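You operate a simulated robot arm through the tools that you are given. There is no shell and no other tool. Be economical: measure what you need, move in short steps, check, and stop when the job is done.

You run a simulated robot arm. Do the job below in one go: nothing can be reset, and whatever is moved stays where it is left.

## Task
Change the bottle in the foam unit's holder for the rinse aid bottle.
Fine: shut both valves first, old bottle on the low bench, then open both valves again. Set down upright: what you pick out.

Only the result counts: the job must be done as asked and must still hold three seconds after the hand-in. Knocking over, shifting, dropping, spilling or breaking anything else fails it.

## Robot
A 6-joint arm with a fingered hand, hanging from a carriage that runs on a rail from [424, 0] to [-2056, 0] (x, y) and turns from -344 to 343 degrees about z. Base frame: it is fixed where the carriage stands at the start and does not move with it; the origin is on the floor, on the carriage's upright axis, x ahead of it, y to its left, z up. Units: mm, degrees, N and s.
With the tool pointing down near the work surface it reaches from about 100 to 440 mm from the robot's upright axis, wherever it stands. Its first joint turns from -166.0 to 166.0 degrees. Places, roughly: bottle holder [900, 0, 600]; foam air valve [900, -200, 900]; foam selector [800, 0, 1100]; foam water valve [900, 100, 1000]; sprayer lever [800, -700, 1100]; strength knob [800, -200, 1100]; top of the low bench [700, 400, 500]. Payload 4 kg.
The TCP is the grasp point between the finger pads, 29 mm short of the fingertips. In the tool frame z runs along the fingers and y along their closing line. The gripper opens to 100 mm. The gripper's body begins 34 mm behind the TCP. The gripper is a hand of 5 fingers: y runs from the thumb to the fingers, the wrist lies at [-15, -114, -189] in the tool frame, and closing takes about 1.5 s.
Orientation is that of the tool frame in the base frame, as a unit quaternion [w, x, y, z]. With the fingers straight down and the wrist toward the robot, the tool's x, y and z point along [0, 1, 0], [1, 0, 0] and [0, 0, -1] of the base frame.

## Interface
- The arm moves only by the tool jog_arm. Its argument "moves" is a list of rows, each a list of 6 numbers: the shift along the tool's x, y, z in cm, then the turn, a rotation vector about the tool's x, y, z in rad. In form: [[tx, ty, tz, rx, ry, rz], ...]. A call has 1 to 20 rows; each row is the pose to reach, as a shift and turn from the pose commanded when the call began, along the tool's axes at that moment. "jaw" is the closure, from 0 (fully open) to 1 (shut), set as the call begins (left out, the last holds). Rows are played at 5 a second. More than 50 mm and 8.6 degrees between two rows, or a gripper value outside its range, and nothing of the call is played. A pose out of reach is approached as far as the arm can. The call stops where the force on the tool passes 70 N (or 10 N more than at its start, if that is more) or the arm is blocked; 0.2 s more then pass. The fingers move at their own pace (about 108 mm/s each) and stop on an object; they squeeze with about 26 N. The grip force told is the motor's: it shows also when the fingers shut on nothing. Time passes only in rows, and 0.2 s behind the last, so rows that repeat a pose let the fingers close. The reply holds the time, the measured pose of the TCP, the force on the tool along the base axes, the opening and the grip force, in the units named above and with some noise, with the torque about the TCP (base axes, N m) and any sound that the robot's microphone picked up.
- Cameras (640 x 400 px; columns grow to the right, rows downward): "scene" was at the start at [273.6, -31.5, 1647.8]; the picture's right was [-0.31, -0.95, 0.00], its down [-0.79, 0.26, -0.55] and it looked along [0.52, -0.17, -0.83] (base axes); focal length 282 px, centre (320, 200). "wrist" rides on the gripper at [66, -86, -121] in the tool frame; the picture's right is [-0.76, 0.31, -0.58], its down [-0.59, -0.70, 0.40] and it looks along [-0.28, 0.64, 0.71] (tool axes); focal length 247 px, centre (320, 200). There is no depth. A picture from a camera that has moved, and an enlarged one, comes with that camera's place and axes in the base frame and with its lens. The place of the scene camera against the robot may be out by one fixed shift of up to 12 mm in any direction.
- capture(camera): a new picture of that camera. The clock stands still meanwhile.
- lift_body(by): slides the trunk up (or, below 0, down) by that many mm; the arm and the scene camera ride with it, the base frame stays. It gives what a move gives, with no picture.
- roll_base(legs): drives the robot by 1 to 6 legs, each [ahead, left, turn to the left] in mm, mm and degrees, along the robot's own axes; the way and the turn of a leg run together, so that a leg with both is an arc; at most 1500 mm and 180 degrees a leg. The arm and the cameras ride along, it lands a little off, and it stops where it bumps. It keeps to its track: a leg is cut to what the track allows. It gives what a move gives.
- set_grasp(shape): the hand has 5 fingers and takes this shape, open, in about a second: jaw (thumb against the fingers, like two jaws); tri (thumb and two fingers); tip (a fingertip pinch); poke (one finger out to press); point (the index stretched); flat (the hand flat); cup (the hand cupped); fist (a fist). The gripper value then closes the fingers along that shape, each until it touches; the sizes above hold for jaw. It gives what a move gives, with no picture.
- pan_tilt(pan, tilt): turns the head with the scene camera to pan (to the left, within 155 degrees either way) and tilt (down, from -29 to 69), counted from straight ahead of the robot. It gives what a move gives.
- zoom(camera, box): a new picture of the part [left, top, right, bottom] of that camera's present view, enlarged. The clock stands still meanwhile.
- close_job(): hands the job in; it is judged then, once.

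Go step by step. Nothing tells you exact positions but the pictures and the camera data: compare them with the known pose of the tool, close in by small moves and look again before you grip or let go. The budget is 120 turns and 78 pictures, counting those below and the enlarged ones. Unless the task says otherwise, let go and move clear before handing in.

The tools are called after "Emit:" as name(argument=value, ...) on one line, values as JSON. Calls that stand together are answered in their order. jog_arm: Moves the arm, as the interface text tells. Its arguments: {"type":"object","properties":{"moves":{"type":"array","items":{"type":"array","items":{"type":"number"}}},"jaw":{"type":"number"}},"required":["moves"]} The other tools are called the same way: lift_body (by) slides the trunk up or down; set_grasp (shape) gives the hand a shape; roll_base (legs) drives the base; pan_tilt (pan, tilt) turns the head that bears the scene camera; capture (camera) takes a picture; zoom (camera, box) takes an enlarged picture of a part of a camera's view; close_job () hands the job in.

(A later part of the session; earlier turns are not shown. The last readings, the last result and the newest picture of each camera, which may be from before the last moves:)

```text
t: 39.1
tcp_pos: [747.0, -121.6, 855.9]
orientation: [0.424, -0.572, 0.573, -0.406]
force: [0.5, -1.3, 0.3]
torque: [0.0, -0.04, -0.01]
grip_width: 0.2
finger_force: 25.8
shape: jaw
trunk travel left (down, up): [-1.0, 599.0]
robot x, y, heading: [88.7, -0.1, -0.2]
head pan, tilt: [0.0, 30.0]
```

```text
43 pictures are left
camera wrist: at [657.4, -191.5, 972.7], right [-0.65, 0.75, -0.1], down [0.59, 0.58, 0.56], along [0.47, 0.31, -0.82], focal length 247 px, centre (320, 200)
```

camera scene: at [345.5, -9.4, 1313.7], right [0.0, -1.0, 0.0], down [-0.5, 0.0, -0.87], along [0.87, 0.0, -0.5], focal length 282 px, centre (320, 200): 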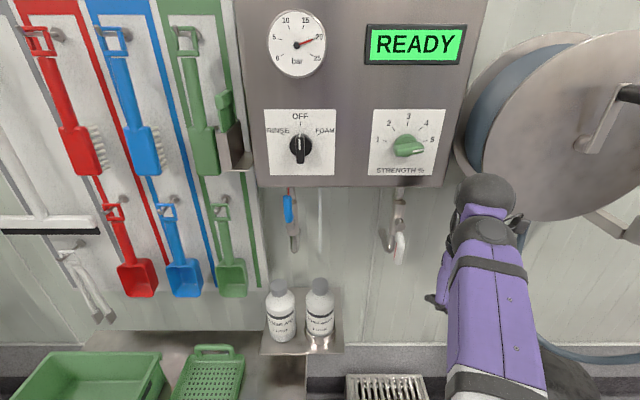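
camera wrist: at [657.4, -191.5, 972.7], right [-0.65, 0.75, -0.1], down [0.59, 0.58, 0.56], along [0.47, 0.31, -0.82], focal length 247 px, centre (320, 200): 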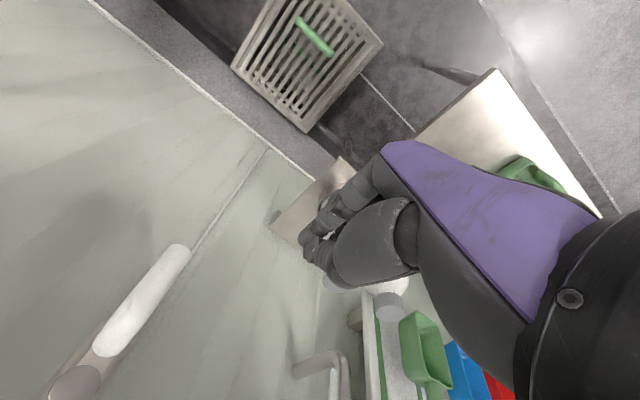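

Emit:
roll_base(legs=[[100, 0, 0]])

Emit:
jog_arm(moves=[[1, 0, 0, 0, 0, 0], [2, 0, 0, 0, 0, 0], [3, 0, 0, 0, 0, 0], [4, 0, 0, 0, 0, 0], [5, 0, 0, 0, 0, 0], [6, 0, 0, 0, 0, 0]])

Emit:
capture(camera="wrist")

```text
t: 40.3
tcp_pos: [847.0, -123.8, 856.5]
orientation: [0.424, -0.57, 0.574, -0.408]
force: [0.2, 0.3, 0.3]
torque: [-0.01, 0.03, 0.02]
grip_width: 0.0
finger_force: 25.9
shape: jaw
trunk travel left (down, up): [-1.0, 599.0]
robot x, y, heading: [186.3, 1.4, -0.1]
head pan, tilt: [0.0, 30.0]
```

```text
t: 41.7
tcp_pos: [845.9, -184.0, 854.6]
orientation: [0.424, -0.573, 0.573, -0.405]
force: [-0.2, 0.5, -0.9]
torque: [-0.05, 0.0, -0.02]
grip_width: 0.0
finger_force: 25.9
shape: jaw
trunk travel left (down, up): [-1.0, 599.0]
robot x, y, heading: [190.1, -0.9, 0.3]
head pan, tilt: [0.0, 30.0]
```

```text
42 pictures are left
camera wrist: at [757.5, -252.7, 971.3], right [-0.65, 0.75, -0.09], down [0.59, 0.58, 0.56], along [0.47, 0.31, -0.82], focal length 247 px, centre (320, 200)
```

wrist: 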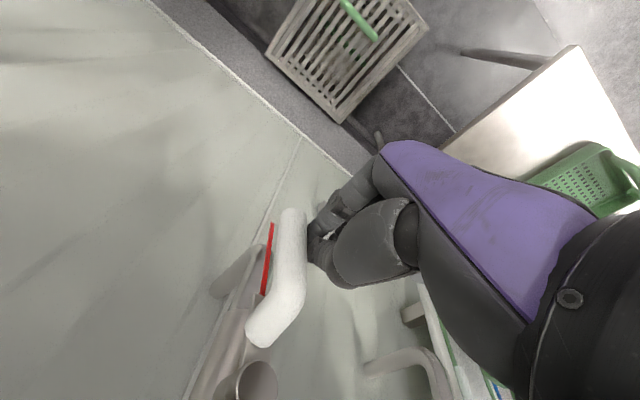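

The fingers rest against the handle's left side. I'll push right along the lever's arc.

Emit:
jog_arm(moves=[[0.9, 0, 0, 0, 0, 0], [1.76, 0, 0, 0, 0, 0], [2.6, -0.24, -0.08, 0, 0, 0], [3.46, -0.48, -0.16, 0, 0, 0], [4.2, -0.9, -0.3, 0, 0, 0], [4.97, -1.32, -0.43, 0, 0, 0]])

Emit:
capture(camera="wrist")

```text
t: 43.1
tcp_pos: [847.5, -232.5, 867.2]
orientation: [0.424, -0.571, 0.573, -0.406]
force: [-0.9, -0.2, -1.2]
torque: [-0.03, -0.02, 0.02]
grip_width: 0.0
finger_force: 26.5
shape: jaw
trunk travel left (down, up): [-1.0, 599.0]
robot x, y, heading: [185.3, 3.4, -0.2]
head pan, tilt: [0.0, 30.0]
```

```text
41 pictures are left
camera wrist: at [758.4, -302.5, 984.4], right [-0.65, 0.75, -0.1], down [0.59, 0.58, 0.56], along [0.47, 0.31, -0.82], focal length 247 px, centre (320, 200)
```

wrist: 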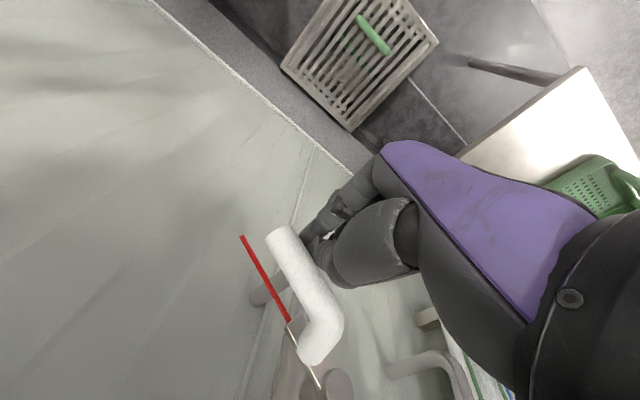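

The lever turns freely this way. Continuing up to horizontal.

Emit:
jog_arm(moves=[[0.6, -0.6, -0.2, 0, 0, 0], [1.2, -1.2, -0.4, 0, 0, 0], [1.7, -1.9, -0.63, 0, 0, 0], [2.1, -2.7, -0.87, 0, 0, 0], [2.4, -3.5, -1.1, 0, 0, 0], [2.5, -4.3, -1.4, 0, 0, 0], [2.5, -4.8, -1.55, 0, 0, 0]])

Emit:
capture(camera="wrist")

Emit:
zoom(camera="scene", box=[340, 190, 540, 340])

```text
t: 44.7
tcp_pos: [843.9, -259.4, 913.8]
orientation: [0.423, -0.572, 0.576, -0.404]
force: [-10.1, 1.2, -12.9]
torque: [0.05, 0.01, 0.03]
grip_width: 0.0
finger_force: 26.0
shape: jaw
trunk travel left (down, up): [-1.0, 599.0]
robot x, y, heading: [188.8, -2.2, -0.0]
head pan, tilt: [0.0, 30.0]
```

```text
40 pictures are left
camera wrist: at [755.8, -328.5, 1031.1], right [-0.65, 0.75, -0.09], down [0.59, 0.58, 0.56], along [0.47, 0.31, -0.83], focal length 247 px, centre (320, 200)
```

wrist: 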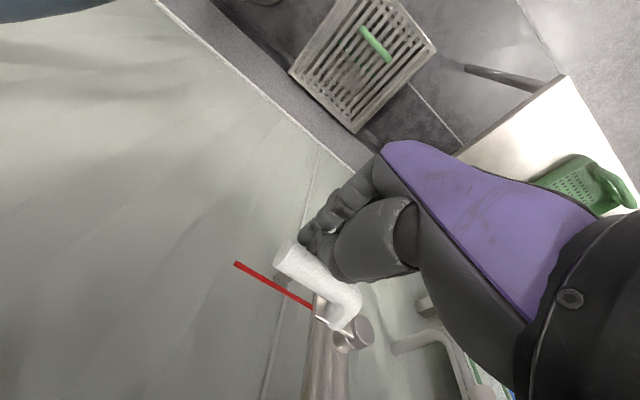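

```text
2.67 times, centred on (440, 265) of scene
camera zoom: at [482.2, -9.1, 1312.8], right [0.0, -1.0, 0.0], down [-0.5, 0.0, -0.86], along [0.86, 0.0, -0.5], focal length 751 px, centre (0, 27)
```

zoom: 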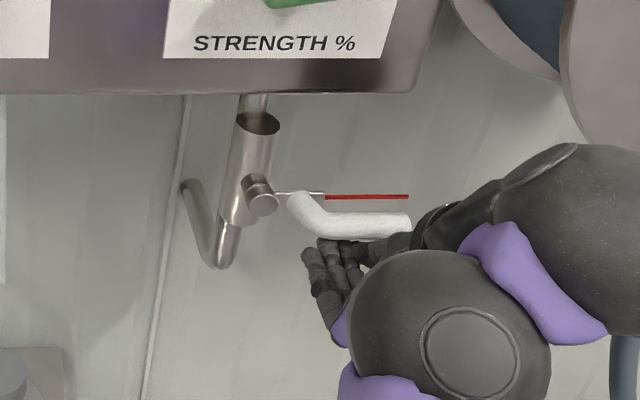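

The white (air) valve is shut, at its stop. Now I'll back off and go to the right side of the blue lever.

Emit:
jog_arm(moves=[[0, 1, 0.3, 0, 0, 0], [0, 2, 0.6, 0, 0, 0], [0, 2, 0.6, 0, 0, 0]])

Emit:
roll_base(legs=[[-125, 0, 0]])

Emit:
jog_arm(moves=[[-4, -1.24, -0.4, 0, 0, 0], [-8, -2.5, -0.8, 0, 0, 0], [-12, -3.7, -1.2, 0, 0, 0], [-16, -5, -1.6, 0, 0, 0], [-20, -6.2, -2, 0, 0, 0], [-24, -7.4, -2.4, 0, 0, 0], [-28.3, -8.65, -2.8, 0, 0, 0], [-28.3, -8.65, -2.8, 0, 0, 0]])

Emit:
capture(camera="scene")

```text
t: 45.5
tcp_pos: [849.4, -259.2, 897.5]
orientation: [0.424, -0.571, 0.573, -0.406]
force: [-0.2, 0.5, 0.4]
torque: [0.03, 0.01, -0.01]
grip_width: 0.1
finger_force: 25.7
shape: jaw
trunk travel left (down, up): [-1.0, 599.0]
robot x, y, heading: [188.7, -0.5, 0.0]
head pan, tilt: [0.0, 30.0]
```

```text
t: 46.8
tcp_pos: [723.5, -259.2, 896.3]
orientation: [0.424, -0.571, 0.574, -0.406]
force: [-0.2, -0.6, 0.4]
torque: [0.0, 0.0, 0.01]
grip_width: 0.0
finger_force: 26.0
shape: jaw
trunk travel left (down, up): [-1.0, 599.0]
robot x, y, heading: [61.7, -2.1, 0.0]
head pan, tilt: [0.0, 30.0]
```

```text
t: 48.5
tcp_pos: [743.7, -8.8, 983.8]
orientation: [-0.436, 0.576, -0.568, 0.394]
force: [0.1, 0.1, -0.1]
torque: [0.03, -0.02, 0.04]
grip_width: 0.1
finger_force: 26.3
shape: jaw
out of reach, approached as far as the arm can: row 5, 6, 7, 8
trunk travel left (down, up): [-1.0, 599.0]
robot x, y, heading: [63.9, 3.6, 0.0]
head pan, tilt: [0.0, 30.0]
```

```text
38 pictures are left
camera scene: at [360.6, -10.1, 1313.6], right [0.0, -1.0, 0.0], down [-0.5, 0.0, -0.87], along [0.87, 0.0, -0.5], focal length 282 px, centre (320, 200)
```

scene: 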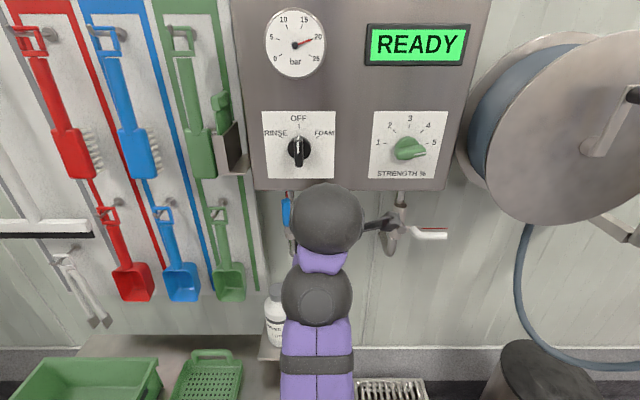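

Sideways travel hits a joint limit near the centreline, so I'll use a small carriage turn instead.

Emit:
roll_base(legs=[[0, 0, 2.8]])

Emit:
roll_base(legs=[[97, 0, 0]])

Emit:
capture(camera="wrist")

Emit:
capture(camera="scene")

```text
t: 49.4
tcp_pos: [743.0, 24.1, 983.7]
orientation: [-0.446, 0.589, -0.554, 0.383]
force: [0.3, 0.3, -0.1]
torque: [0.05, -0.04, -0.02]
grip_width: 0.1
finger_force: 26.2
shape: jaw
trunk travel left (down, up): [-1.0, 599.0]
robot x, y, heading: [67.7, -1.0, 2.9]
head pan, tilt: [0.0, 30.0]
```

```text
t: 50.5
tcp_pos: [839.3, 23.4, 983.5]
orientation: [-0.447, 0.59, -0.553, 0.383]
force: [0.0, -1.1, -0.3]
torque: [-0.02, -0.05, 0.01]
grip_width: 0.0
finger_force: 26.1
shape: jaw
trunk travel left (down, up): [-1.0, 599.0]
robot x, y, heading: [160.9, -0.5, 2.8]
head pan, tilt: [0.0, 30.0]
```

```text
37 pictures are left
camera wrist: at [755.8, -54.4, 1099.1], right [-0.71, 0.7, -0.08], down [0.54, 0.62, 0.57], along [0.45, 0.36, -0.82], focal length 247 px, centre (320, 200)
```

wrist: 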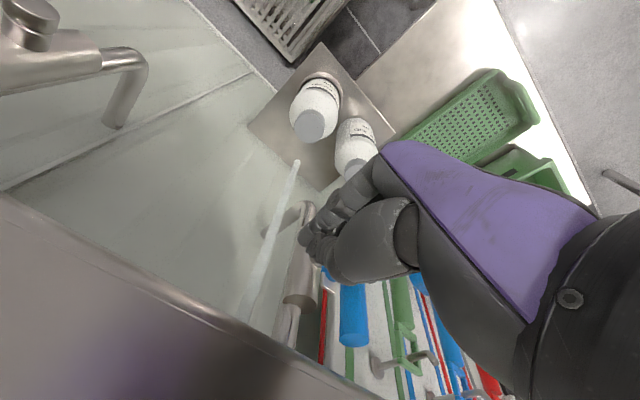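

```text
36 pictures are left
camera scene: at [457.4, 4.5, 1313.8], right [0.05, -1.0, 0.0], down [-0.5, -0.02, -0.87], along [0.87, 0.04, -0.5], focal length 282 px, centre (320, 200)
```

scene: 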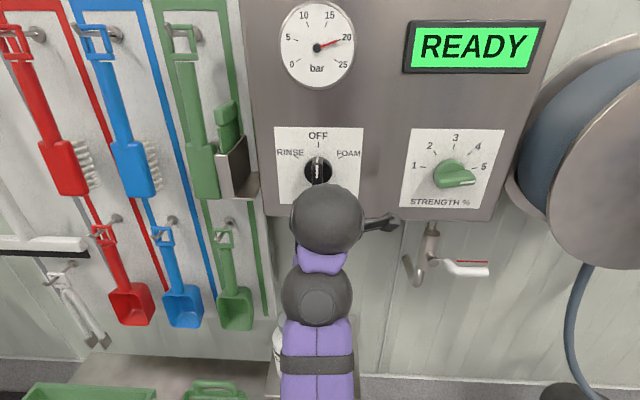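

The fingers are right beside the blue handle. I'll push left with small carriage turns.

Emit:
roll_base(legs=[[0, 0, 1.0]])

Emit:
roll_base(legs=[[0, 0, 1.0]])

Emit:
zoom(camera="wrist", box=[200, 150, 460, 380])

```text
t: 51.2
tcp_pos: [838.6, 36.1, 983.7]
orientation: [-0.45, 0.595, -0.548, 0.379]
force: [-0.1, -0.1, 0.5]
torque: [0.0, -0.02, -0.02]
grip_width: 0.0
finger_force: 26.3
shape: jaw
trunk travel left (down, up): [-1.0, 599.0]
robot x, y, heading: [161.4, 1.7, 3.9]
head pan, tilt: [0.0, 30.0]
```

```text
t: 52.0
tcp_pos: [837.3, 48.5, 984.2]
orientation: [-0.453, 0.599, -0.543, 0.376]
force: [-0.1, -0.3, -0.2]
torque: [-0.03, 0.02, -0.01]
grip_width: 0.1
finger_force: 26.1
shape: jaw
trunk travel left (down, up): [-1.0, 599.0]
robot x, y, heading: [160.9, -1.9, 5.0]
head pan, tilt: [0.0, 30.0]
```

```text
1.74 times, centred on (330, 265) of wrist
camera zoom: at [756.9, -33.0, 1098.8], right [-0.74, 0.67, -0.08], down [0.52, 0.64, 0.57], along [0.44, 0.38, -0.82], focal length 430 px, centre (303, 87)
```

zoom: 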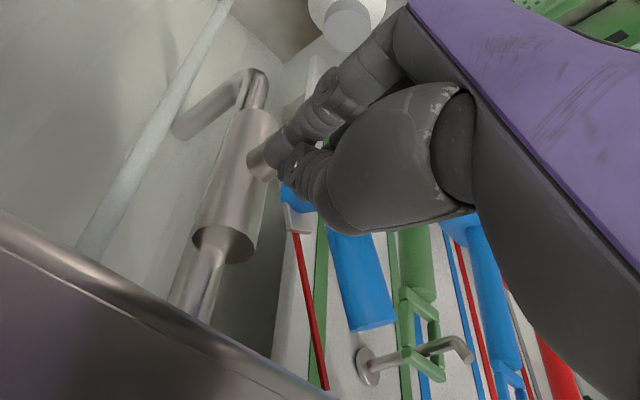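

Emit:
roll_base(legs=[[0, 0, 2.0]])

Emit:
zoom(camera="wrist", box=[200, 150, 460, 380])

```text
t: 52.8
tcp_pos: [834.9, 72.0, 985.0]
orientation: [-0.459, 0.609, -0.532, 0.367]
force: [1.0, 0.6, 0.7]
torque: [0.02, 0.04, 0.02]
grip_width: 0.0
finger_force: 26.5
shape: jaw
trunk travel left (down, up): [-1.0, 599.0]
robot x, y, heading: [163.7, -3.4, 7.0]
head pan, tilt: [0.0, 30.0]
```

```text
1.74 times, centred on (330, 265) of wrist
camera zoom: at [757.7, -12.0, 1098.7], right [-0.76, 0.65, -0.08], down [0.5, 0.66, 0.57], along [0.42, 0.39, -0.82], focal length 430 px, centre (303, 87)
```

zoom: 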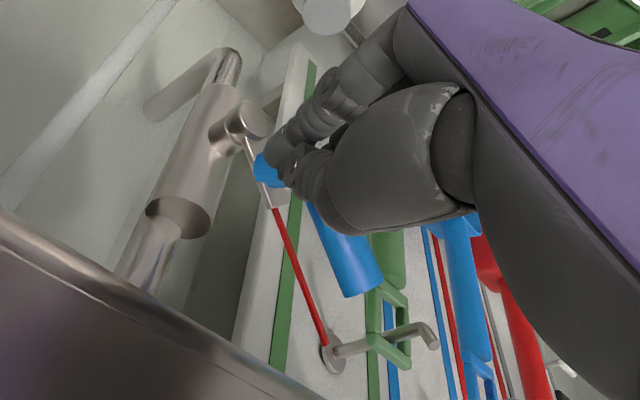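

The blue lever is following to the left. I'll turn a bit more, then press down.

Emit:
roll_base(legs=[[0, 0, 2.4]])

Emit:
jog_arm(moves=[[0, 0.6, 0.2, 0, 0, 0], [0, 1.2, 0.4, 0, 0, 0], [0, 1.8, 0.6, 0, 0, 0], [0, 2.4, 0.8, 0, 0, 0]])

Emit:
zoom(camera="wrist", box=[200, 150, 460, 380])

```text
t: 53.5
tcp_pos: [832.1, 101.1, 983.3]
orientation: [-0.467, 0.62, -0.519, 0.358]
force: [0.0, 0.4, 0.0]
torque: [0.01, -0.02, 0.02]
grip_width: 0.0
finger_force: 26.1
shape: jaw
trunk travel left (down, up): [-1.0, 599.0]
robot x, y, heading: [160.1, -1.0, 9.4]
head pan, tilt: [0.0, 30.0]
```

```text
t: 54.5
tcp_pos: [832.8, 102.3, 958.5]
orientation: [-0.467, 0.62, -0.519, 0.358]
force: [-0.7, -0.4, 1.8]
torque: [0.02, -0.01, 0.02]
grip_width: 0.3
finger_force: 26.3
shape: jaw
trunk travel left (down, up): [-1.0, 599.0]
robot x, y, heading: [158.9, -2.7, 9.4]
head pan, tilt: [0.0, 30.0]
```

```text
1.74 times, centred on (330, 265) of wrist
camera zoom: at [758.0, 13.9, 1073.5], right [-0.79, 0.61, -0.08], down [0.47, 0.68, 0.57], along [0.41, 0.41, -0.82], focal length 430 px, centre (303, 87)
```

zoom: 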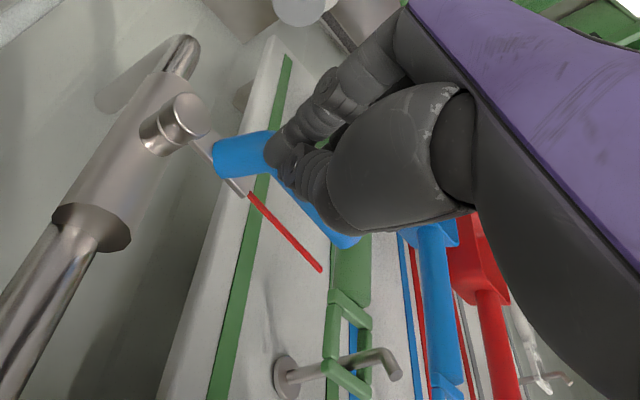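

Emit:
jog_arm(moves=[[0, 0.6, 0.2, 0, 0, 0], [0, 1.2, 0.4, 0, 0, 0], [0, 1.8, 0.6, 0, 0, 0], [0, 2.4, 0.8, 0, 0, 0], [0, 3, 1, 0, 0, 0]])

Emit:
zoom(camera="wrist", box=[200, 150, 460, 380])

Emit:
capture(camera="scene")

```text
t: 55.6
tcp_pos: [831.4, 101.4, 946.8]
orientation: [-0.476, 0.613, -0.514, 0.366]
force: [-18.5, -5.3, 21.5]
torque: [0.12, -0.32, -0.04]
grip_width: 0.0
finger_force: 26.7
shape: jaw
trunk travel left (down, up): [-1.0, 599.0]
robot x, y, heading: [161.2, -1.3, 9.2]
head pan, tilt: [0.0, 30.0]
stopped in row 5: the force on the tool passed its limit at 73 N (the readings are from after the stop); the commanded pose is now the measured one
```

```text
1.74 times, centred on (330, 265) of wrist
camera zoom: at [753.0, 13.3, 1058.6], right [-0.78, 0.61, -0.1], down [0.45, 0.67, 0.59], along [0.43, 0.41, -0.8], focal length 430 px, centre (303, 87)
```

zoom: 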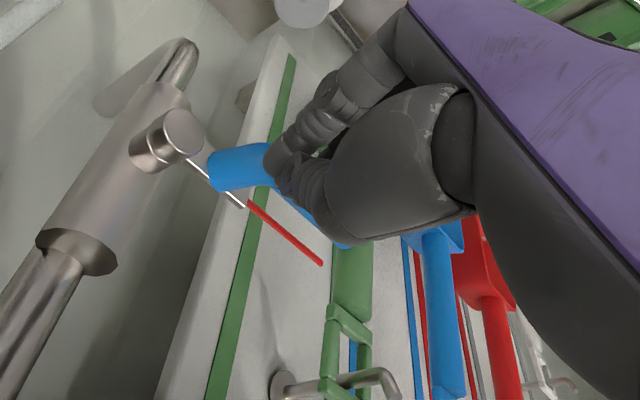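

```text
31 pictures are left
camera scene: at [452.0, 36.2, 1313.0], right [0.16, -0.99, 0.0], down [-0.49, -0.08, -0.87], along [0.85, 0.14, -0.5], focal length 282 px, centre (320, 200)
```

scene: 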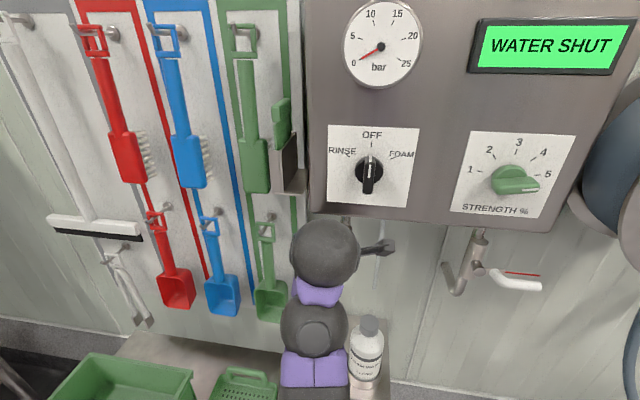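

The display reads WATER SHUT and the pressure is zero. I'll check that the white valve is fully horizontal.

Emit:
zoom(camera="scene", box=[420, 210, 580, 310])

```text
4.00 times, centred on (500, 260) of scene
camera zoom: at [452.0, 36.2, 1313.0], right [0.16, -0.99, 0.0], down [-0.49, -0.08, -0.87], along [0.85, 0.14, -0.5], focal length 1126 px, centre (-400, -40)
```

zoom: 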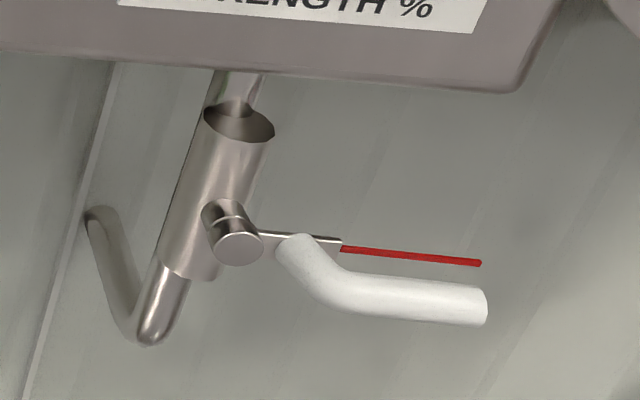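

Both valves are shut. Now I'll back away to free space and turn the hand back to fingers-down for the bottles.

Emit:
jog_arm(moves=[[0, -0.8, -0.3, 0, 0, 0], [0, -1.5, -0.5, 0, 0, 0]], jaw=0.6)

Emit:
roll_base(legs=[[-160, 0, 0], [0, 0, -9.2]])

Emit:
jog_arm(moves=[[0, 0, 0, -0.14, 0, 0], [0, 0, 0, -0.28, 0, 0], [0, 0, 0, -0.42, 0, 0], [0, 0, 0, -0.56, 0, 0], [0, 0, 0, -0.65, 0, 0]])

Emit:
jog_arm(moves=[[0, 0, 0, 0, 0, -0.14], [0, 0, 0, 0, 0, -0.28], [0, 0, 0, 0, 0, -0.42], [0, 0, 0, 0, 0, -0.56], [0, 0, 0, 0, 0, -0.7], [0, 0, 0, 0, 0, -0.84], [0, 0, 0, 0, 0, -0.98], [0, 0, 0, 0, 0, -1.12], [0, 0, 0, 0, 0, -1.26], [0, 0, 0, 0, 0, -1.4], [0, 0, 0, 0, 0, -1.54]])

```text
t: 56.2
tcp_pos: [832.7, 102.6, 956.1]
orientation: [-0.473, 0.616, -0.515, 0.363]
force: [0.4, 0.6, 0.1]
torque: [-0.03, -0.02, -0.04]
grip_width: 39.6
finger_force: 0.0
shape: jaw
trunk travel left (down, up): [-1.0, 599.0]
robot x, y, heading: [156.7, 2.3, 9.2]
head pan, tilt: [0.0, 30.0]
```

```text
t: 58.3
tcp_pos: [682.5, -7.2, 959.5]
orientation: [-0.444, 0.572, -0.562, 0.4]
force: [-0.1, -0.5, -0.2]
torque: [0.01, 0.02, 0.02]
grip_width: 39.7
finger_force: 0.0
shape: jaw
trunk travel left (down, up): [-1.0, 599.0]
robot x, y, heading: [-1.5, -0.1, -0.4]
head pan, tilt: [0.0, 30.0]
```

```text
t: 59.5
tcp_pos: [708.1, -8.8, 963.3]
orientation: [-0.238, 0.684, -0.66, 0.198]
force: [-0.1, 0.0, -0.7]
torque: [0.01, -0.01, -0.02]
grip_width: 39.8
finger_force: 0.1
shape: jaw
out of reach, approached as far as the arm can: row 1, 2, 3, 4, 5
trunk travel left (down, up): [-1.0, 599.0]
robot x, y, heading: [3.1, -0.4, 0.1]
head pan, tilt: [0.0, 30.0]
```

```text
t: 61.9
tcp_pos: [727.3, -40.2, 957.2]
orientation: [-0.088, 0.946, 0.006, 0.312]
force: [0.2, 1.4, 0.0]
torque: [-0.05, -0.01, -0.03]
grip_width: 39.9
finger_force: 0.1
shape: jaw
out of reach, approached as far as the arm can: row 1, 2, 3, 4, 5, 6, 7, 8, 9, 10, 11
trunk travel left (down, up): [-1.0, 599.0]
robot x, y, heading: [2.6, 2.2, -0.2]
head pan, tilt: [0.0, 30.0]
```

Emit:
jog_arm(moves=[[-3.2, 0, -2.4, 0, -0.13, 0], [-6.4, 0, -4.8, 0, -0.26, 0], [-9.6, 0, -7.1, 0, -0.39, 0], [-12.8, 0, -9.5, 0, -0.52, 0], [-16, 0, -11.8, 0, -0.63, 0], [-16, 0, -11.8, 0, -0.63, 0]])

Emit:
jog_arm(moves=[[0, 0, 0, 0, 0, -0.14], [0, 0, 0, 0, 0, -0.28], [0, 0, 0, 0, 0, -0.42], [0, 0, 0, 0, 0, -0.56], [0, 0, 0, 0, 0, -0.7], [0, 0, 0, 0, 0, -0.84], [0, 0, 0, 0, 0, -0.98], [0, 0, 0, 0, 0, -1.12], [0, 0, 0, 0, 0, -1.26], [0, 0, 0, 0, 0, -1.4], [0, 0, 0, 0, 0, -1.54]])

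Emit:
capture(camera="scene")

```text
t: 63.3
tcp_pos: [659.4, -39.5, 925.2]
orientation: [-0.101, 0.994, 0.035, 0.013]
force: [-0.2, -0.2, -0.7]
torque: [0.01, 0.02, 0.0]
grip_width: 40.2
finger_force: 0.0
shape: jaw
out of reach, approached as far as the arm can: row 1, 2, 3, 4, 5, 6
trunk travel left (down, up): [-1.0, 599.0]
robot x, y, heading: [-2.8, 0.1, 0.3]
head pan, tilt: [0.0, 30.0]
```

```text
t: 65.7
tcp_pos: [661.0, -36.5, 924.5]
orientation: [-0.059, 0.696, 0.713, 0.06]
force: [0.8, -0.7, -0.2]
torque: [0.02, 0.0, 0.0]
grip_width: 40.1
finger_force: 0.1
shape: jaw
out of reach, approached as far as the arm can: row 1, 2, 3, 4, 5, 6, 7, 8
trunk travel left (down, up): [-1.0, 599.0]
robot x, y, heading: [1.2, -2.0, 0.2]
head pan, tilt: [0.0, 30.0]
```

```text
29 pictures are left
camera scene: at [299.5, -9.8, 1313.7], right [0.0, -1.0, 0.0], down [-0.5, 0.0, -0.87], along [0.87, 0.0, -0.5], focal length 282 px, centre (320, 200)
```

scene: 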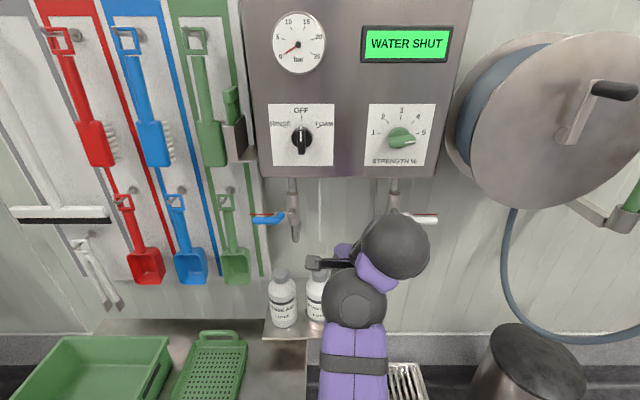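

Display still reads WATER SHUT and both levers are horizontal. A dip tube hangs right above the foam bottle, so I want the hand leaning back and closing sideways on the cap; I'll test that pose low in free space.

Emit:
jog_arm(moves=[[0, 0, 0, 0, 0, 0.14], [0, 0, 0, 0, 0, 0.28], [0, 0, 0, 0, 0, 0.42], [0, 0, 0, 0, 0, 0.56], [0, 0, 0, 0, 0, 0.7], [0, 0, 0, 0, 0, 0.84], [0, 0, 0, 0, 0, 0.98], [0, 0, 0, 0, 0, 1.12], [0, 0, 0, 0, 0, 1.26], [0, 0, 0, 0, 0, 1.4], [0, 0, 0, 0, 0, 1.54]], jaw=0.1)

Emit:
jog_arm(moves=[[-0.5, 2, 3.5, -0.06, 0, 0], [-1, 4, 7, -0.12, 0, 0], [-1.5, 6, 10.5, -0.2, 0, 0], [-2, 8, 14, -0.2, 0, 0], [-2, 9.7, 17.4, -0.2, 0, 0], [-2, 9.7, 17.4, -0.2, 0, 0]])

```text
t: 68.1
tcp_pos: [658.9, -41.3, 923.3]
orientation: [-0.1, 0.994, 0.041, 0.011]
force: [0.2, -0.6, -0.3]
torque: [0.0, -0.04, -0.01]
grip_width: 89.9
finger_force: 0.1
shape: jaw
out of reach, approached as far as the arm can: row 6, 7, 8, 9, 10, 11
trunk travel left (down, up): [-1.0, 599.0]
robot x, y, heading: [5.3, -1.1, 0.2]
head pan, tilt: [0.0, 30.0]
```

```text
t: 69.5
tcp_pos: [649.2, -103.2, 748.4]
orientation: [-0.098, 0.995, 0.021, 0.006]
force: [0.4, 0.0, -0.5]
torque: [-0.01, -0.02, 0.02]
grip_width: 89.9
finger_force: 0.1
shape: jaw
out of reach, approached as far as the arm can: row 1, 2, 3, 4, 5, 6
trunk travel left (down, up): [-1.0, 599.0]
robot x, y, heading: [3.7, 1.8, 0.2]
head pan, tilt: [0.0, 30.0]
```

At this roll the wrist won't level. The normal fingers-down pose closing along x should also clear the tube, since the hand leans back toward the robot. I'll turn to that and level it.

Emit:
jog_arm(moves=[[0, 0, 0, 0, 0, -0.14], [0, 0, 0, 0, 0, -0.28], [0, 0, 0, 0, 0, -0.42], [0, 0, 0, 0, 0, -0.56], [0, 0, 0, 0, 0, -0.7], [0, 0, 0, 0, 0, -0.84], [0, 0, 0, 0, 0, -0.98], [0, 0, 0, 0, 0, -1.12], [0, 0, 0, 0, 0, -1.26], [0, 0, 0, 0, 0, -1.4], [0, 0, 0, 0, 0, -1.54]], jaw=0)

Emit:
jog_arm(moves=[[0, 0, 0, 0, -0.1, 0], [0, 0, 0, 0, -0.2, 0], [0, 0, 0, 0, -0.2, 0]])

```text
t: 71.9
tcp_pos: [627.5, -96.9, 768.5]
orientation: [-0.107, 0.755, 0.641, 0.088]
force: [77.3, 10.9, -12.2]
torque: [-2.18, 10.74, -4.3]
grip_width: 99.8
finger_force: 0.0
shape: jaw
out of reach, approached as far as the arm can: row 1, 9, 10, 11
trunk travel left (down, up): [-1.0, 599.0]
robot x, y, heading: [1.1, -2.6, -0.1]
head pan, tilt: [0.0, 30.0]
stopped in row 11: the force on the tool passed its limit at 487 N (the readings are from after the stop); the commanded pose is now the measured one
```

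```text
t: 72.7
tcp_pos: [628.3, -98.0, 770.6]
orientation: [-0.04, 0.756, 0.653, 0.011]
force: [0.0, 0.0, -0.3]
torque: [0.0, -0.02, -0.02]
grip_width: 100.0
finger_force: 0.0
shape: jaw
trunk travel left (down, up): [-1.0, 599.0]
robot x, y, heading: [0.8, 0.9, -0.0]
head pan, tilt: [0.0, 30.0]
```

Emit:
jog_arm(moves=[[-0.5, -4, 0, 0, 0, 0], [-1, -8, 0, 0, 0, 0], [-1.7, -12, 0, 0, 0, 0], [-1.7, -12, 0, -0.018, -0.038, -0.07], [-1.7, -12, 0, -0.036, -0.076, -0.143], [-1.7, -12, 0, -0.036, -0.076, -0.143]])

Emit:
pan_tilt(pan=10, tilt=45)

Emit:
capture(camera="wrist")

Emit:
zoom(camera="scene", box=[280, 120, 440, 220])

```text
t: 74.1
tcp_pos: [507.5, -97.6, 775.2]
orientation: [0.0, 0.708, 0.706, -0.002]
force: [-0.3, 0.0, 0.3]
torque: [0.02, -0.01, 0.04]
grip_width: 100.0
finger_force: 0.0
shape: jaw
trunk travel left (down, up): [-1.0, 599.0]
robot x, y, heading: [3.0, -0.7, 0.1]
head pan, tilt: [0.0, 30.0]
```

```text
t: 74.9
tcp_pos: [507.1, -98.6, 775.1]
orientation: [-0.001, 0.709, 0.706, -0.002]
force: [0.0, 0.0, 0.5]
torque: [-0.02, -0.01, 0.02]
grip_width: 100.1
finger_force: 0.0
shape: jaw
trunk travel left (down, up): [-1.0, 599.0]
robot x, y, heading: [3.3, 0.5, -0.1]
head pan, tilt: [10.0, 45.0]
```

```text
28 pictures are left
camera wrist: at [420.2, -32.1, 895.5], right [0.31, -0.76, 0.58], down [-0.71, -0.59, -0.39], along [0.64, -0.29, -0.72], focal length 247 px, centre (320, 200)
```

wrist: 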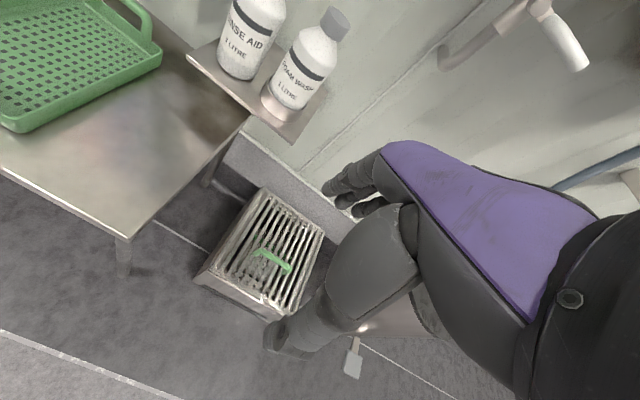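

```text
4.00 times, centred on (360, 170) of scene
camera zoom: at [289.4, 4.5, 1291.2], right [0.17, -0.98, 0.0], down [-0.7, -0.12, -0.71], along [0.7, 0.12, -0.71], focal length 1126 px, centre (160, 320)
```

zoom: 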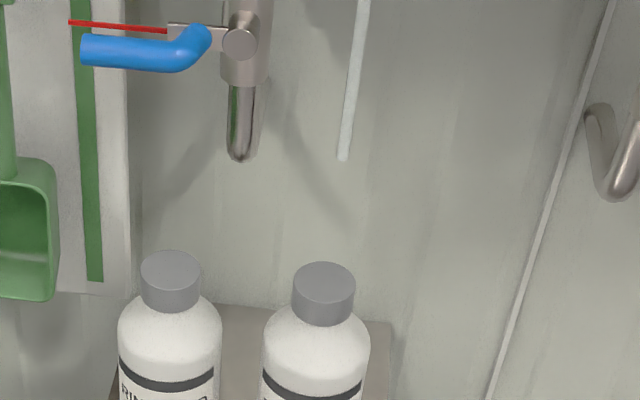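

The fingers are straight down and level. I'll measure the bottles from the wrist view.

Emit:
zoom(camera="wrist", box=[180, 0, 380, 150])

Emit:
capture(camera="scene")

```text
2.67 times, centred on (280, 75) of wrist
camera zoom: at [420.2, -32.1, 895.5], right [0.31, -0.76, 0.58], down [-0.71, -0.59, -0.39], along [0.64, -0.29, -0.72], focal length 659 px, centre (427, 533)
```

zoom: 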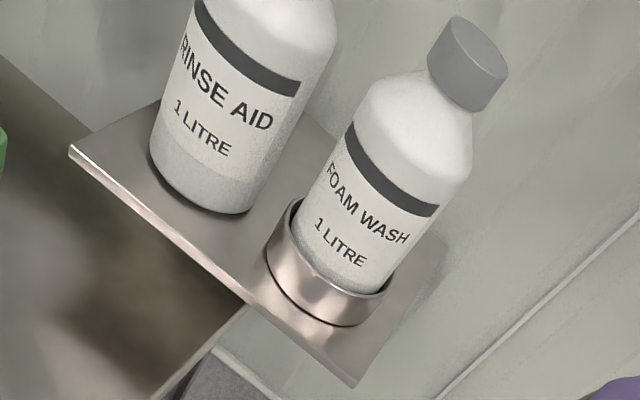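

```text
25 pictures are left
camera scene: at [289.4, 4.5, 1291.2], right [0.17, -0.98, 0.0], down [-0.7, -0.12, -0.71], along [0.7, 0.12, -0.71], focal length 282 px, centre (320, 200)
```

scene: 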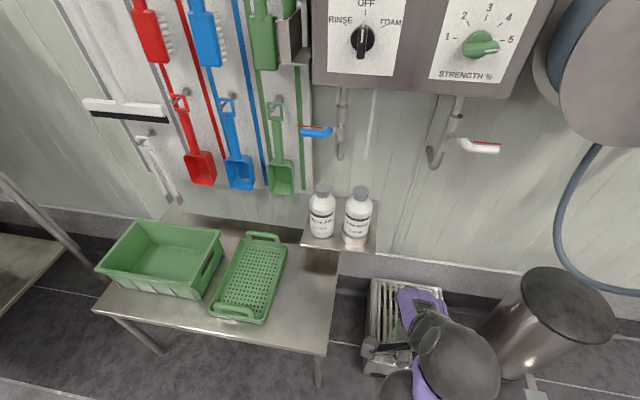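

The bottles are about 72 mm wide with 45 mm caps, and the dip tube hangs about 100 mm above the foam cap. Tilting the fingers left-down, still closing along x, should clear the tube. I'll try that tilt here.

Emit:
jog_arm(moves=[[0, 0, 0, 0, 0.13, 0], [0, 0, 0, 0, 0.26, 0], [0, 0, 0, 0, 0.39, 0], [0, 0, 0, 0, 0.52, 0], [0, 0, 0, 0, 0.52, 0]], jaw=0.15)

```text
t: 75.7
tcp_pos: [529.0, -78.9, 751.2]
orientation: [-0.13, 0.707, 0.683, 0.13]
force: [23.9, 11.8, 13.4]
torque: [-1.53, 5.03, -1.67]
grip_width: 85.4
finger_force: 0.0
shape: jaw
out of reach, approached as far as the arm can: row 2, 3, 4
trunk travel left (down, up): [-1.0, 599.0]
robot x, y, heading: [3.4, 1.1, -0.0]
head pan, tilt: [10.0, 45.0]
stopped in row 4: the force on the tool passed its limit at 213 N (the readings are from after the stop); the commanded pose is now the measured one
```

Emit:
jog_arm(moves=[[0, 0, 0, 0, -0.12, 0], [0, 0, 0, 0, -0.24, 0], [0, 0, 0, 0, -0.37, 0], [0, 0, 0, 0, -0.5, 0], [0, 0, 0, 0, -0.63, 0], [0, 0, 0, 0, -0.76, 0], [0, 0, 0, 0, -0.87, 0], [0, 0, 0, 0, -0.87, 0]])

```text
t: 77.5
tcp_pos: [528.2, -78.9, 751.8]
orientation: [0.171, 0.695, 0.675, -0.18]
force: [0.6, 0.3, -0.2]
torque: [-0.01, 0.02, 0.04]
grip_width: 85.4
finger_force: 0.0
shape: jaw
trunk travel left (down, up): [-1.0, 599.0]
robot x, y, heading: [5.7, 0.1, -0.1]
head pan, tilt: [10.0, 45.0]
```

Tilting right works cleanly. I'll move to an approach pose up-left of the foam cap and look.

Emit:
jog_arm(moves=[[2.7, 0, -3.5, 0, 0, 0], [5.5, 0, -7, 0, 0, 0], [8.2, 0, -10.6, 0, 0, 0], [8.2, 0, -10.6, 0, 0, 0]])

Emit:
roll_base(legs=[[295, 0, 0]])

Emit:
capture(camera="wrist")

Emit:
capture(camera="scene")

```text
t: 78.5
tcp_pos: [559.9, 10.9, 773.8]
orientation: [0.169, 0.69, 0.683, -0.169]
force: [-0.2, 0.0, -1.3]
torque: [0.02, 0.0, -0.01]
grip_width: 85.0
finger_force: 0.1
shape: jaw
out of reach, approached as far as the arm can: row 2, 3, 4
trunk travel left (down, up): [-1.0, 599.0]
robot x, y, heading: [0.1, 1.5, -0.1]
head pan, tilt: [10.0, 45.0]
```

```text
t: 80.5
tcp_pos: [850.5, 10.3, 773.4]
orientation: [0.169, 0.691, 0.682, -0.169]
force: [0.0, 0.5, 0.9]
torque: [0.03, 0.03, -0.01]
grip_width: 84.8
finger_force: 0.0
shape: jaw
trunk travel left (down, up): [-1.0, 599.0]
robot x, y, heading: [296.0, -1.1, -0.0]
head pan, tilt: [10.0, 45.0]
```

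```text
24 pictures are left
camera wrist: at [764.9, 125.9, 849.8], right [0.3, -0.41, 0.86], down [-0.71, -0.7, -0.08], along [0.64, -0.59, -0.5], focal length 247 px, centre (320, 200)
```

wrist: 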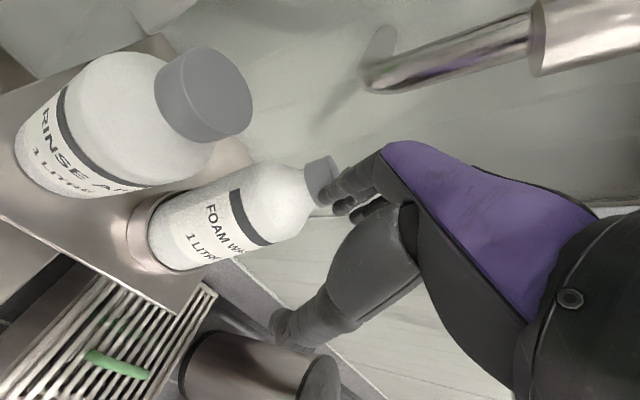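

```text
23 pictures are left
camera scene: at [581.4, 4.2, 1291.2], right [0.17, -0.98, 0.0], down [-0.7, -0.12, -0.71], along [0.7, 0.12, -0.71], focal length 282 px, centre (320, 200)
```

scene: 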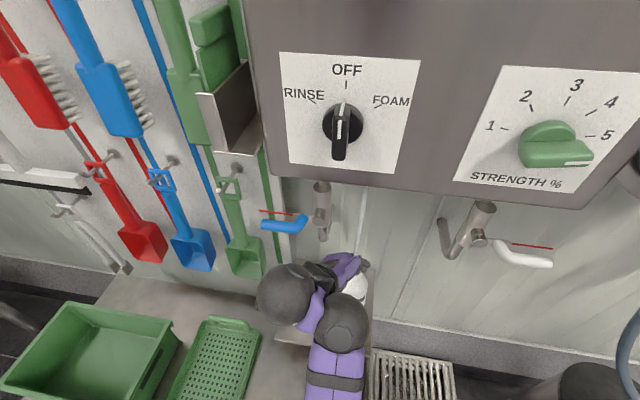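

The fingertips are just at cap-top level, so I'll back off, rise a little, open fully and come in over the cap at the right height.

Emit:
roll_base(legs=[[-70, 0, 0]])

Emit:
jog_arm(moves=[[0, 0, 0, 0, 0, 0], [0, 0, 0, 0, 0, 0]], jaw=0)

Emit:
lift_body(by=18)

Emit:
roll_base(legs=[[103, 0, 0]])

Emit:
capture(camera="wrist")

```text
t: 81.5
tcp_pos: [781.3, 11.0, 774.0]
orientation: [0.168, 0.691, 0.682, -0.169]
force: [-0.1, 0.0, -0.3]
torque: [0.0, 0.03, 0.05]
grip_width: 85.0
finger_force: 0.0
shape: jaw
trunk travel left (down, up): [-1.0, 599.0]
robot x, y, heading: [224.5, 2.5, -0.1]
head pan, tilt: [10.0, 45.0]
```

```text
t: 82.1
tcp_pos: [782.0, 10.2, 774.0]
orientation: [0.168, 0.691, 0.682, -0.169]
force: [0.4, -1.0, 0.7]
torque: [-0.02, -0.01, 0.0]
grip_width: 99.7
finger_force: 0.0
shape: jaw
trunk travel left (down, up): [-1.0, 599.0]
robot x, y, heading: [227.3, -0.8, -0.1]
head pan, tilt: [10.0, 45.0]
```

```text
t: 82.8
tcp_pos: [780.9, 10.5, 792.0]
orientation: [0.168, 0.69, 0.683, -0.169]
force: [-0.2, 0.1, -0.8]
torque: [0.0, 0.03, 0.01]
grip_width: 99.8
finger_force: 0.1
shape: jaw
trunk travel left (down, up): [-19.0, 581.0]
robot x, y, heading: [223.9, -0.4, -0.2]
head pan, tilt: [10.0, 45.0]
```

```text
t: 83.9
tcp_pos: [886.1, 10.5, 791.8]
orientation: [0.169, 0.691, 0.683, -0.169]
force: [0.4, 0.3, 0.1]
torque: [0.03, 0.03, -0.03]
grip_width: 99.9
finger_force: 0.0
shape: jaw
trunk travel left (down, up): [-19.0, 581.0]
robot x, y, heading: [324.2, -0.5, -0.0]
head pan, tilt: [10.0, 45.0]
```

```text
22 pictures are left
camera wrist: at [799.3, 125.8, 868.0], right [0.3, -0.41, 0.86], down [-0.71, -0.7, -0.08], along [0.64, -0.59, -0.5], focal length 247 px, centre (320, 200)
```

wrist: 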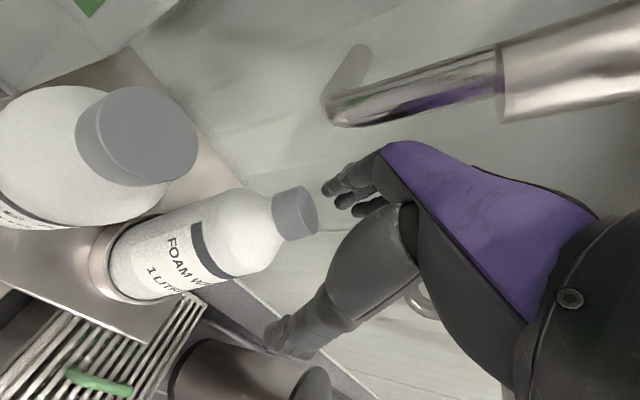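

I need a better read of the foam cap position, so I'll zoom.

Emit:
zoom(camera="wrist", box=[60, 140, 360, 330])

Emit:
zoom(camera="scene", box=[240, 180, 440, 320])

```text
2.11 times, centred on (210, 235) of wrist
camera zoom: at [799.3, 125.8, 868.0], right [0.3, -0.41, 0.86], down [-0.71, -0.7, -0.08], along [0.64, -0.59, -0.5], focal length 520 px, centre (552, 126)
```

zoom: 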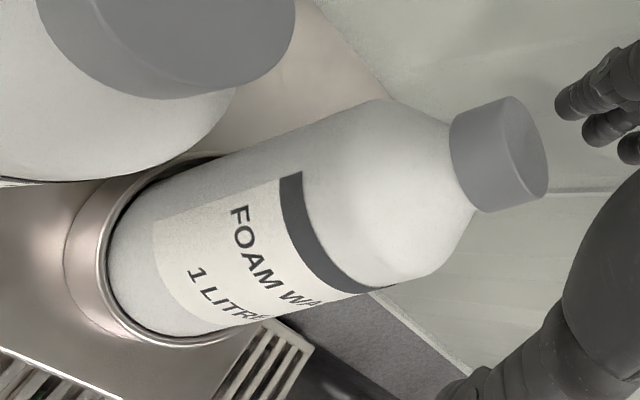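

```text
2.86 times, centred on (340, 250) of scene
camera zoom: at [615.6, 4.2, 1309.3], right [0.17, -0.99, 0.0], down [-0.7, -0.12, -0.71], along [0.7, 0.12, -0.71], focal length 804 px, centre (263, 57)
```

zoom: 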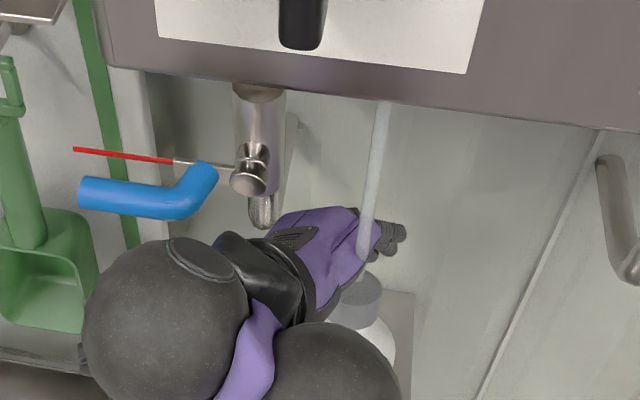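

The foam bottle's axis doesn't match upright in this view. I'll back away and compare both bottles from the scene camera.

Emit:
roll_base(legs=[[-200, 0, 0]])

Emit:
capture(camera="wrist")

Emit:
zoom(camera="scene", box=[250, 160, 430, 280])

```text
t: 85.5
tcp_pos: [687.1, 10.9, 791.2]
orientation: [0.168, 0.691, 0.682, -0.169]
force: [-0.1, 0.1, -0.1]
torque: [0.01, -0.02, 0.02]
grip_width: 99.9
finger_force: 0.1
shape: jaw
trunk travel left (down, up): [-19.0, 581.0]
robot x, y, heading: [130.0, 1.5, -0.0]
head pan, tilt: [10.0, 45.0]
```

```text
19 pictures are left
camera wrist: at [600.2, 125.7, 867.3], right [0.3, -0.41, 0.86], down [-0.71, -0.7, -0.08], along [0.64, -0.59, -0.5], focal length 247 px, centre (320, 200)
```

wrist: 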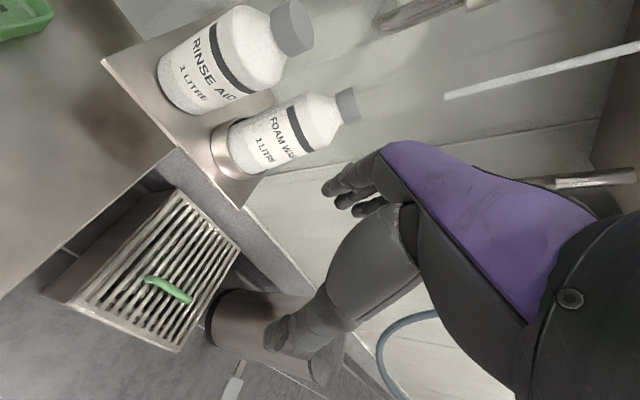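

```text
3.33 times, centred on (340, 220) of scene
camera zoom: at [417.1, 4.1, 1308.9], right [0.17, -0.99, 0.0], down [-0.7, -0.12, -0.71], along [0.7, 0.12, -0.71], focal length 938 px, centre (253, 133)
```

zoom: 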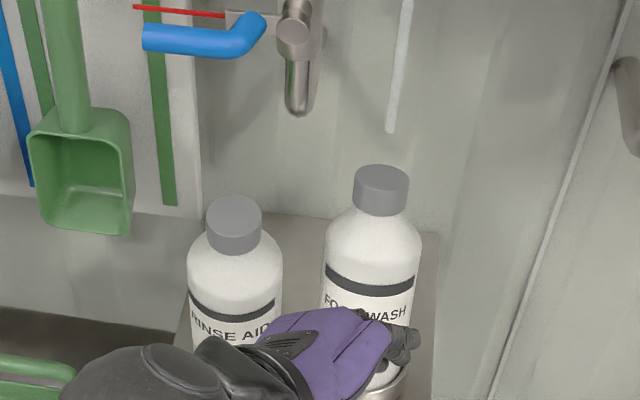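

The foam bottle seems to lean backward now; a back finger likely nudged its cap. I'll zoom to see how it rests.

Emit:
zoom(camera="wrist", box=[190, 60, 390, 200])

```text
2.86 times, centred on (290, 130) of wrist
camera zoom: at [600.2, 125.7, 867.3], right [0.3, -0.41, 0.86], down [-0.71, -0.7, -0.08], along [0.64, -0.59, -0.5], focal length 706 px, centre (406, 400)
```

zoom: 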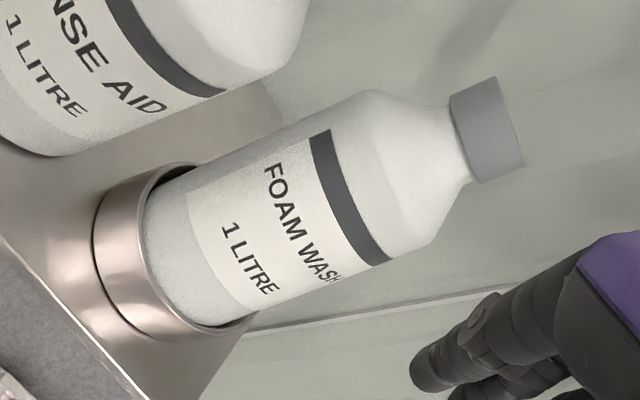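

The foam bottle leans about 15° toward the wall inside its ring, with the cap near (918,3,743). I'll come over it with the jaw open, lower around the cap, and bring it upright.

Emit:
lift_body(by=7)

Emit:
roll_base(legs=[[229, 0, 0]])

Emit:
zoom(camera="wrist", box=[140, 130, 440, 330])

```text
t: 86.1
tcp_pos: [687.4, 10.5, 798.9]
orientation: [0.168, 0.691, 0.682, -0.169]
force: [0.0, -1.3, 0.4]
torque: [-0.01, 0.0, -0.01]
grip_width: 99.7
finger_force: 0.0
shape: jaw
trunk travel left (down, up): [-26.0, 574.0]
robot x, y, heading: [129.1, 0.6, -0.1]
head pan, tilt: [10.0, 45.0]
```

```text
t: 87.8
tcp_pos: [916.0, 9.1, 798.2]
orientation: [0.169, 0.691, 0.682, -0.169]
force: [-1.8, -2.6, -4.9]
torque: [0.07, -0.48, 0.25]
grip_width: 99.8
finger_force: 0.1
shape: jaw
trunk travel left (down, up): [-26.0, 574.0]
robot x, y, heading: [357.0, 2.0, -0.1]
head pan, tilt: [10.0, 45.0]
```

```text
2.00 times, centred on (290, 230) of wrist
camera zoom: at [829.2, 124.2, 874.0], right [0.3, -0.41, 0.86], down [-0.71, -0.7, -0.08], along [0.63, -0.59, -0.5], focal length 494 px, centre (380, 140)
```

zoom: 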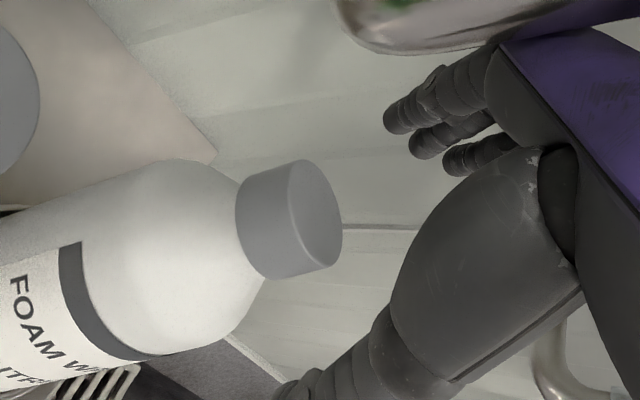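

Emit:
lift_body(by=-25)

Emit:
jog_arm(moves=[[-0.2, 0, 1.0, 0, 0, 0], [-0.3, 0, 2.0, 0, 0, 0], [-0.5, 0, 2.7, 0, 0, 0], [-0.5, 0, 2.7, 0, 0, 0]])

Emit:
zoom(camera="wrist", box=[140, 130, 440, 330])

```text
t: 88.5
tcp_pos: [917.5, 10.5, 773.4]
orientation: [0.167, 0.692, 0.682, -0.169]
force: [-0.3, 0.5, -0.7]
torque: [-0.02, 0.04, 0.03]
grip_width: 100.0
finger_force: 0.1
shape: jaw
trunk travel left (down, up): [-1.0, 599.0]
robot x, y, heading: [363.7, 0.4, -0.2]
head pan, tilt: [10.0, 45.0]
```

```text
t: 89.5
tcp_pos: [916.1, -7.9, 751.5]
orientation: [0.167, 0.692, 0.682, -0.169]
force: [0.4, -0.2, 0.6]
torque: [-0.02, 0.0, -0.01]
grip_width: 99.9
finger_force: 0.0
shape: jaw
trunk travel left (down, up): [-1.0, 599.0]
robot x, y, heading: [359.6, 1.4, 0.1]
head pan, tilt: [10.0, 45.0]
```

```text
2.00 times, centred on (290, 230) of wrist
camera zoom: at [830.3, 107.9, 827.7], right [0.3, -0.41, 0.86], down [-0.71, -0.7, -0.08], along [0.63, -0.59, -0.5], focal length 494 px, centre (380, 140)
```

zoom: 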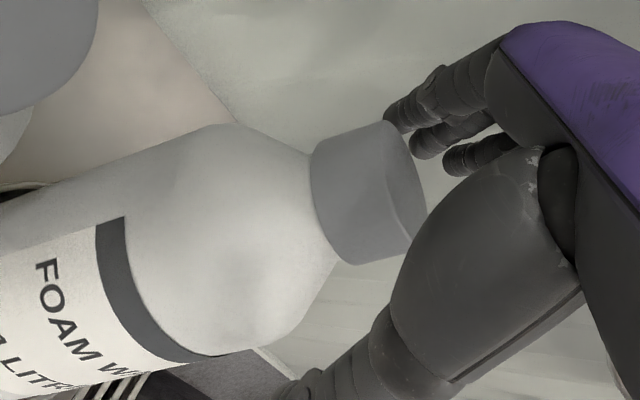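

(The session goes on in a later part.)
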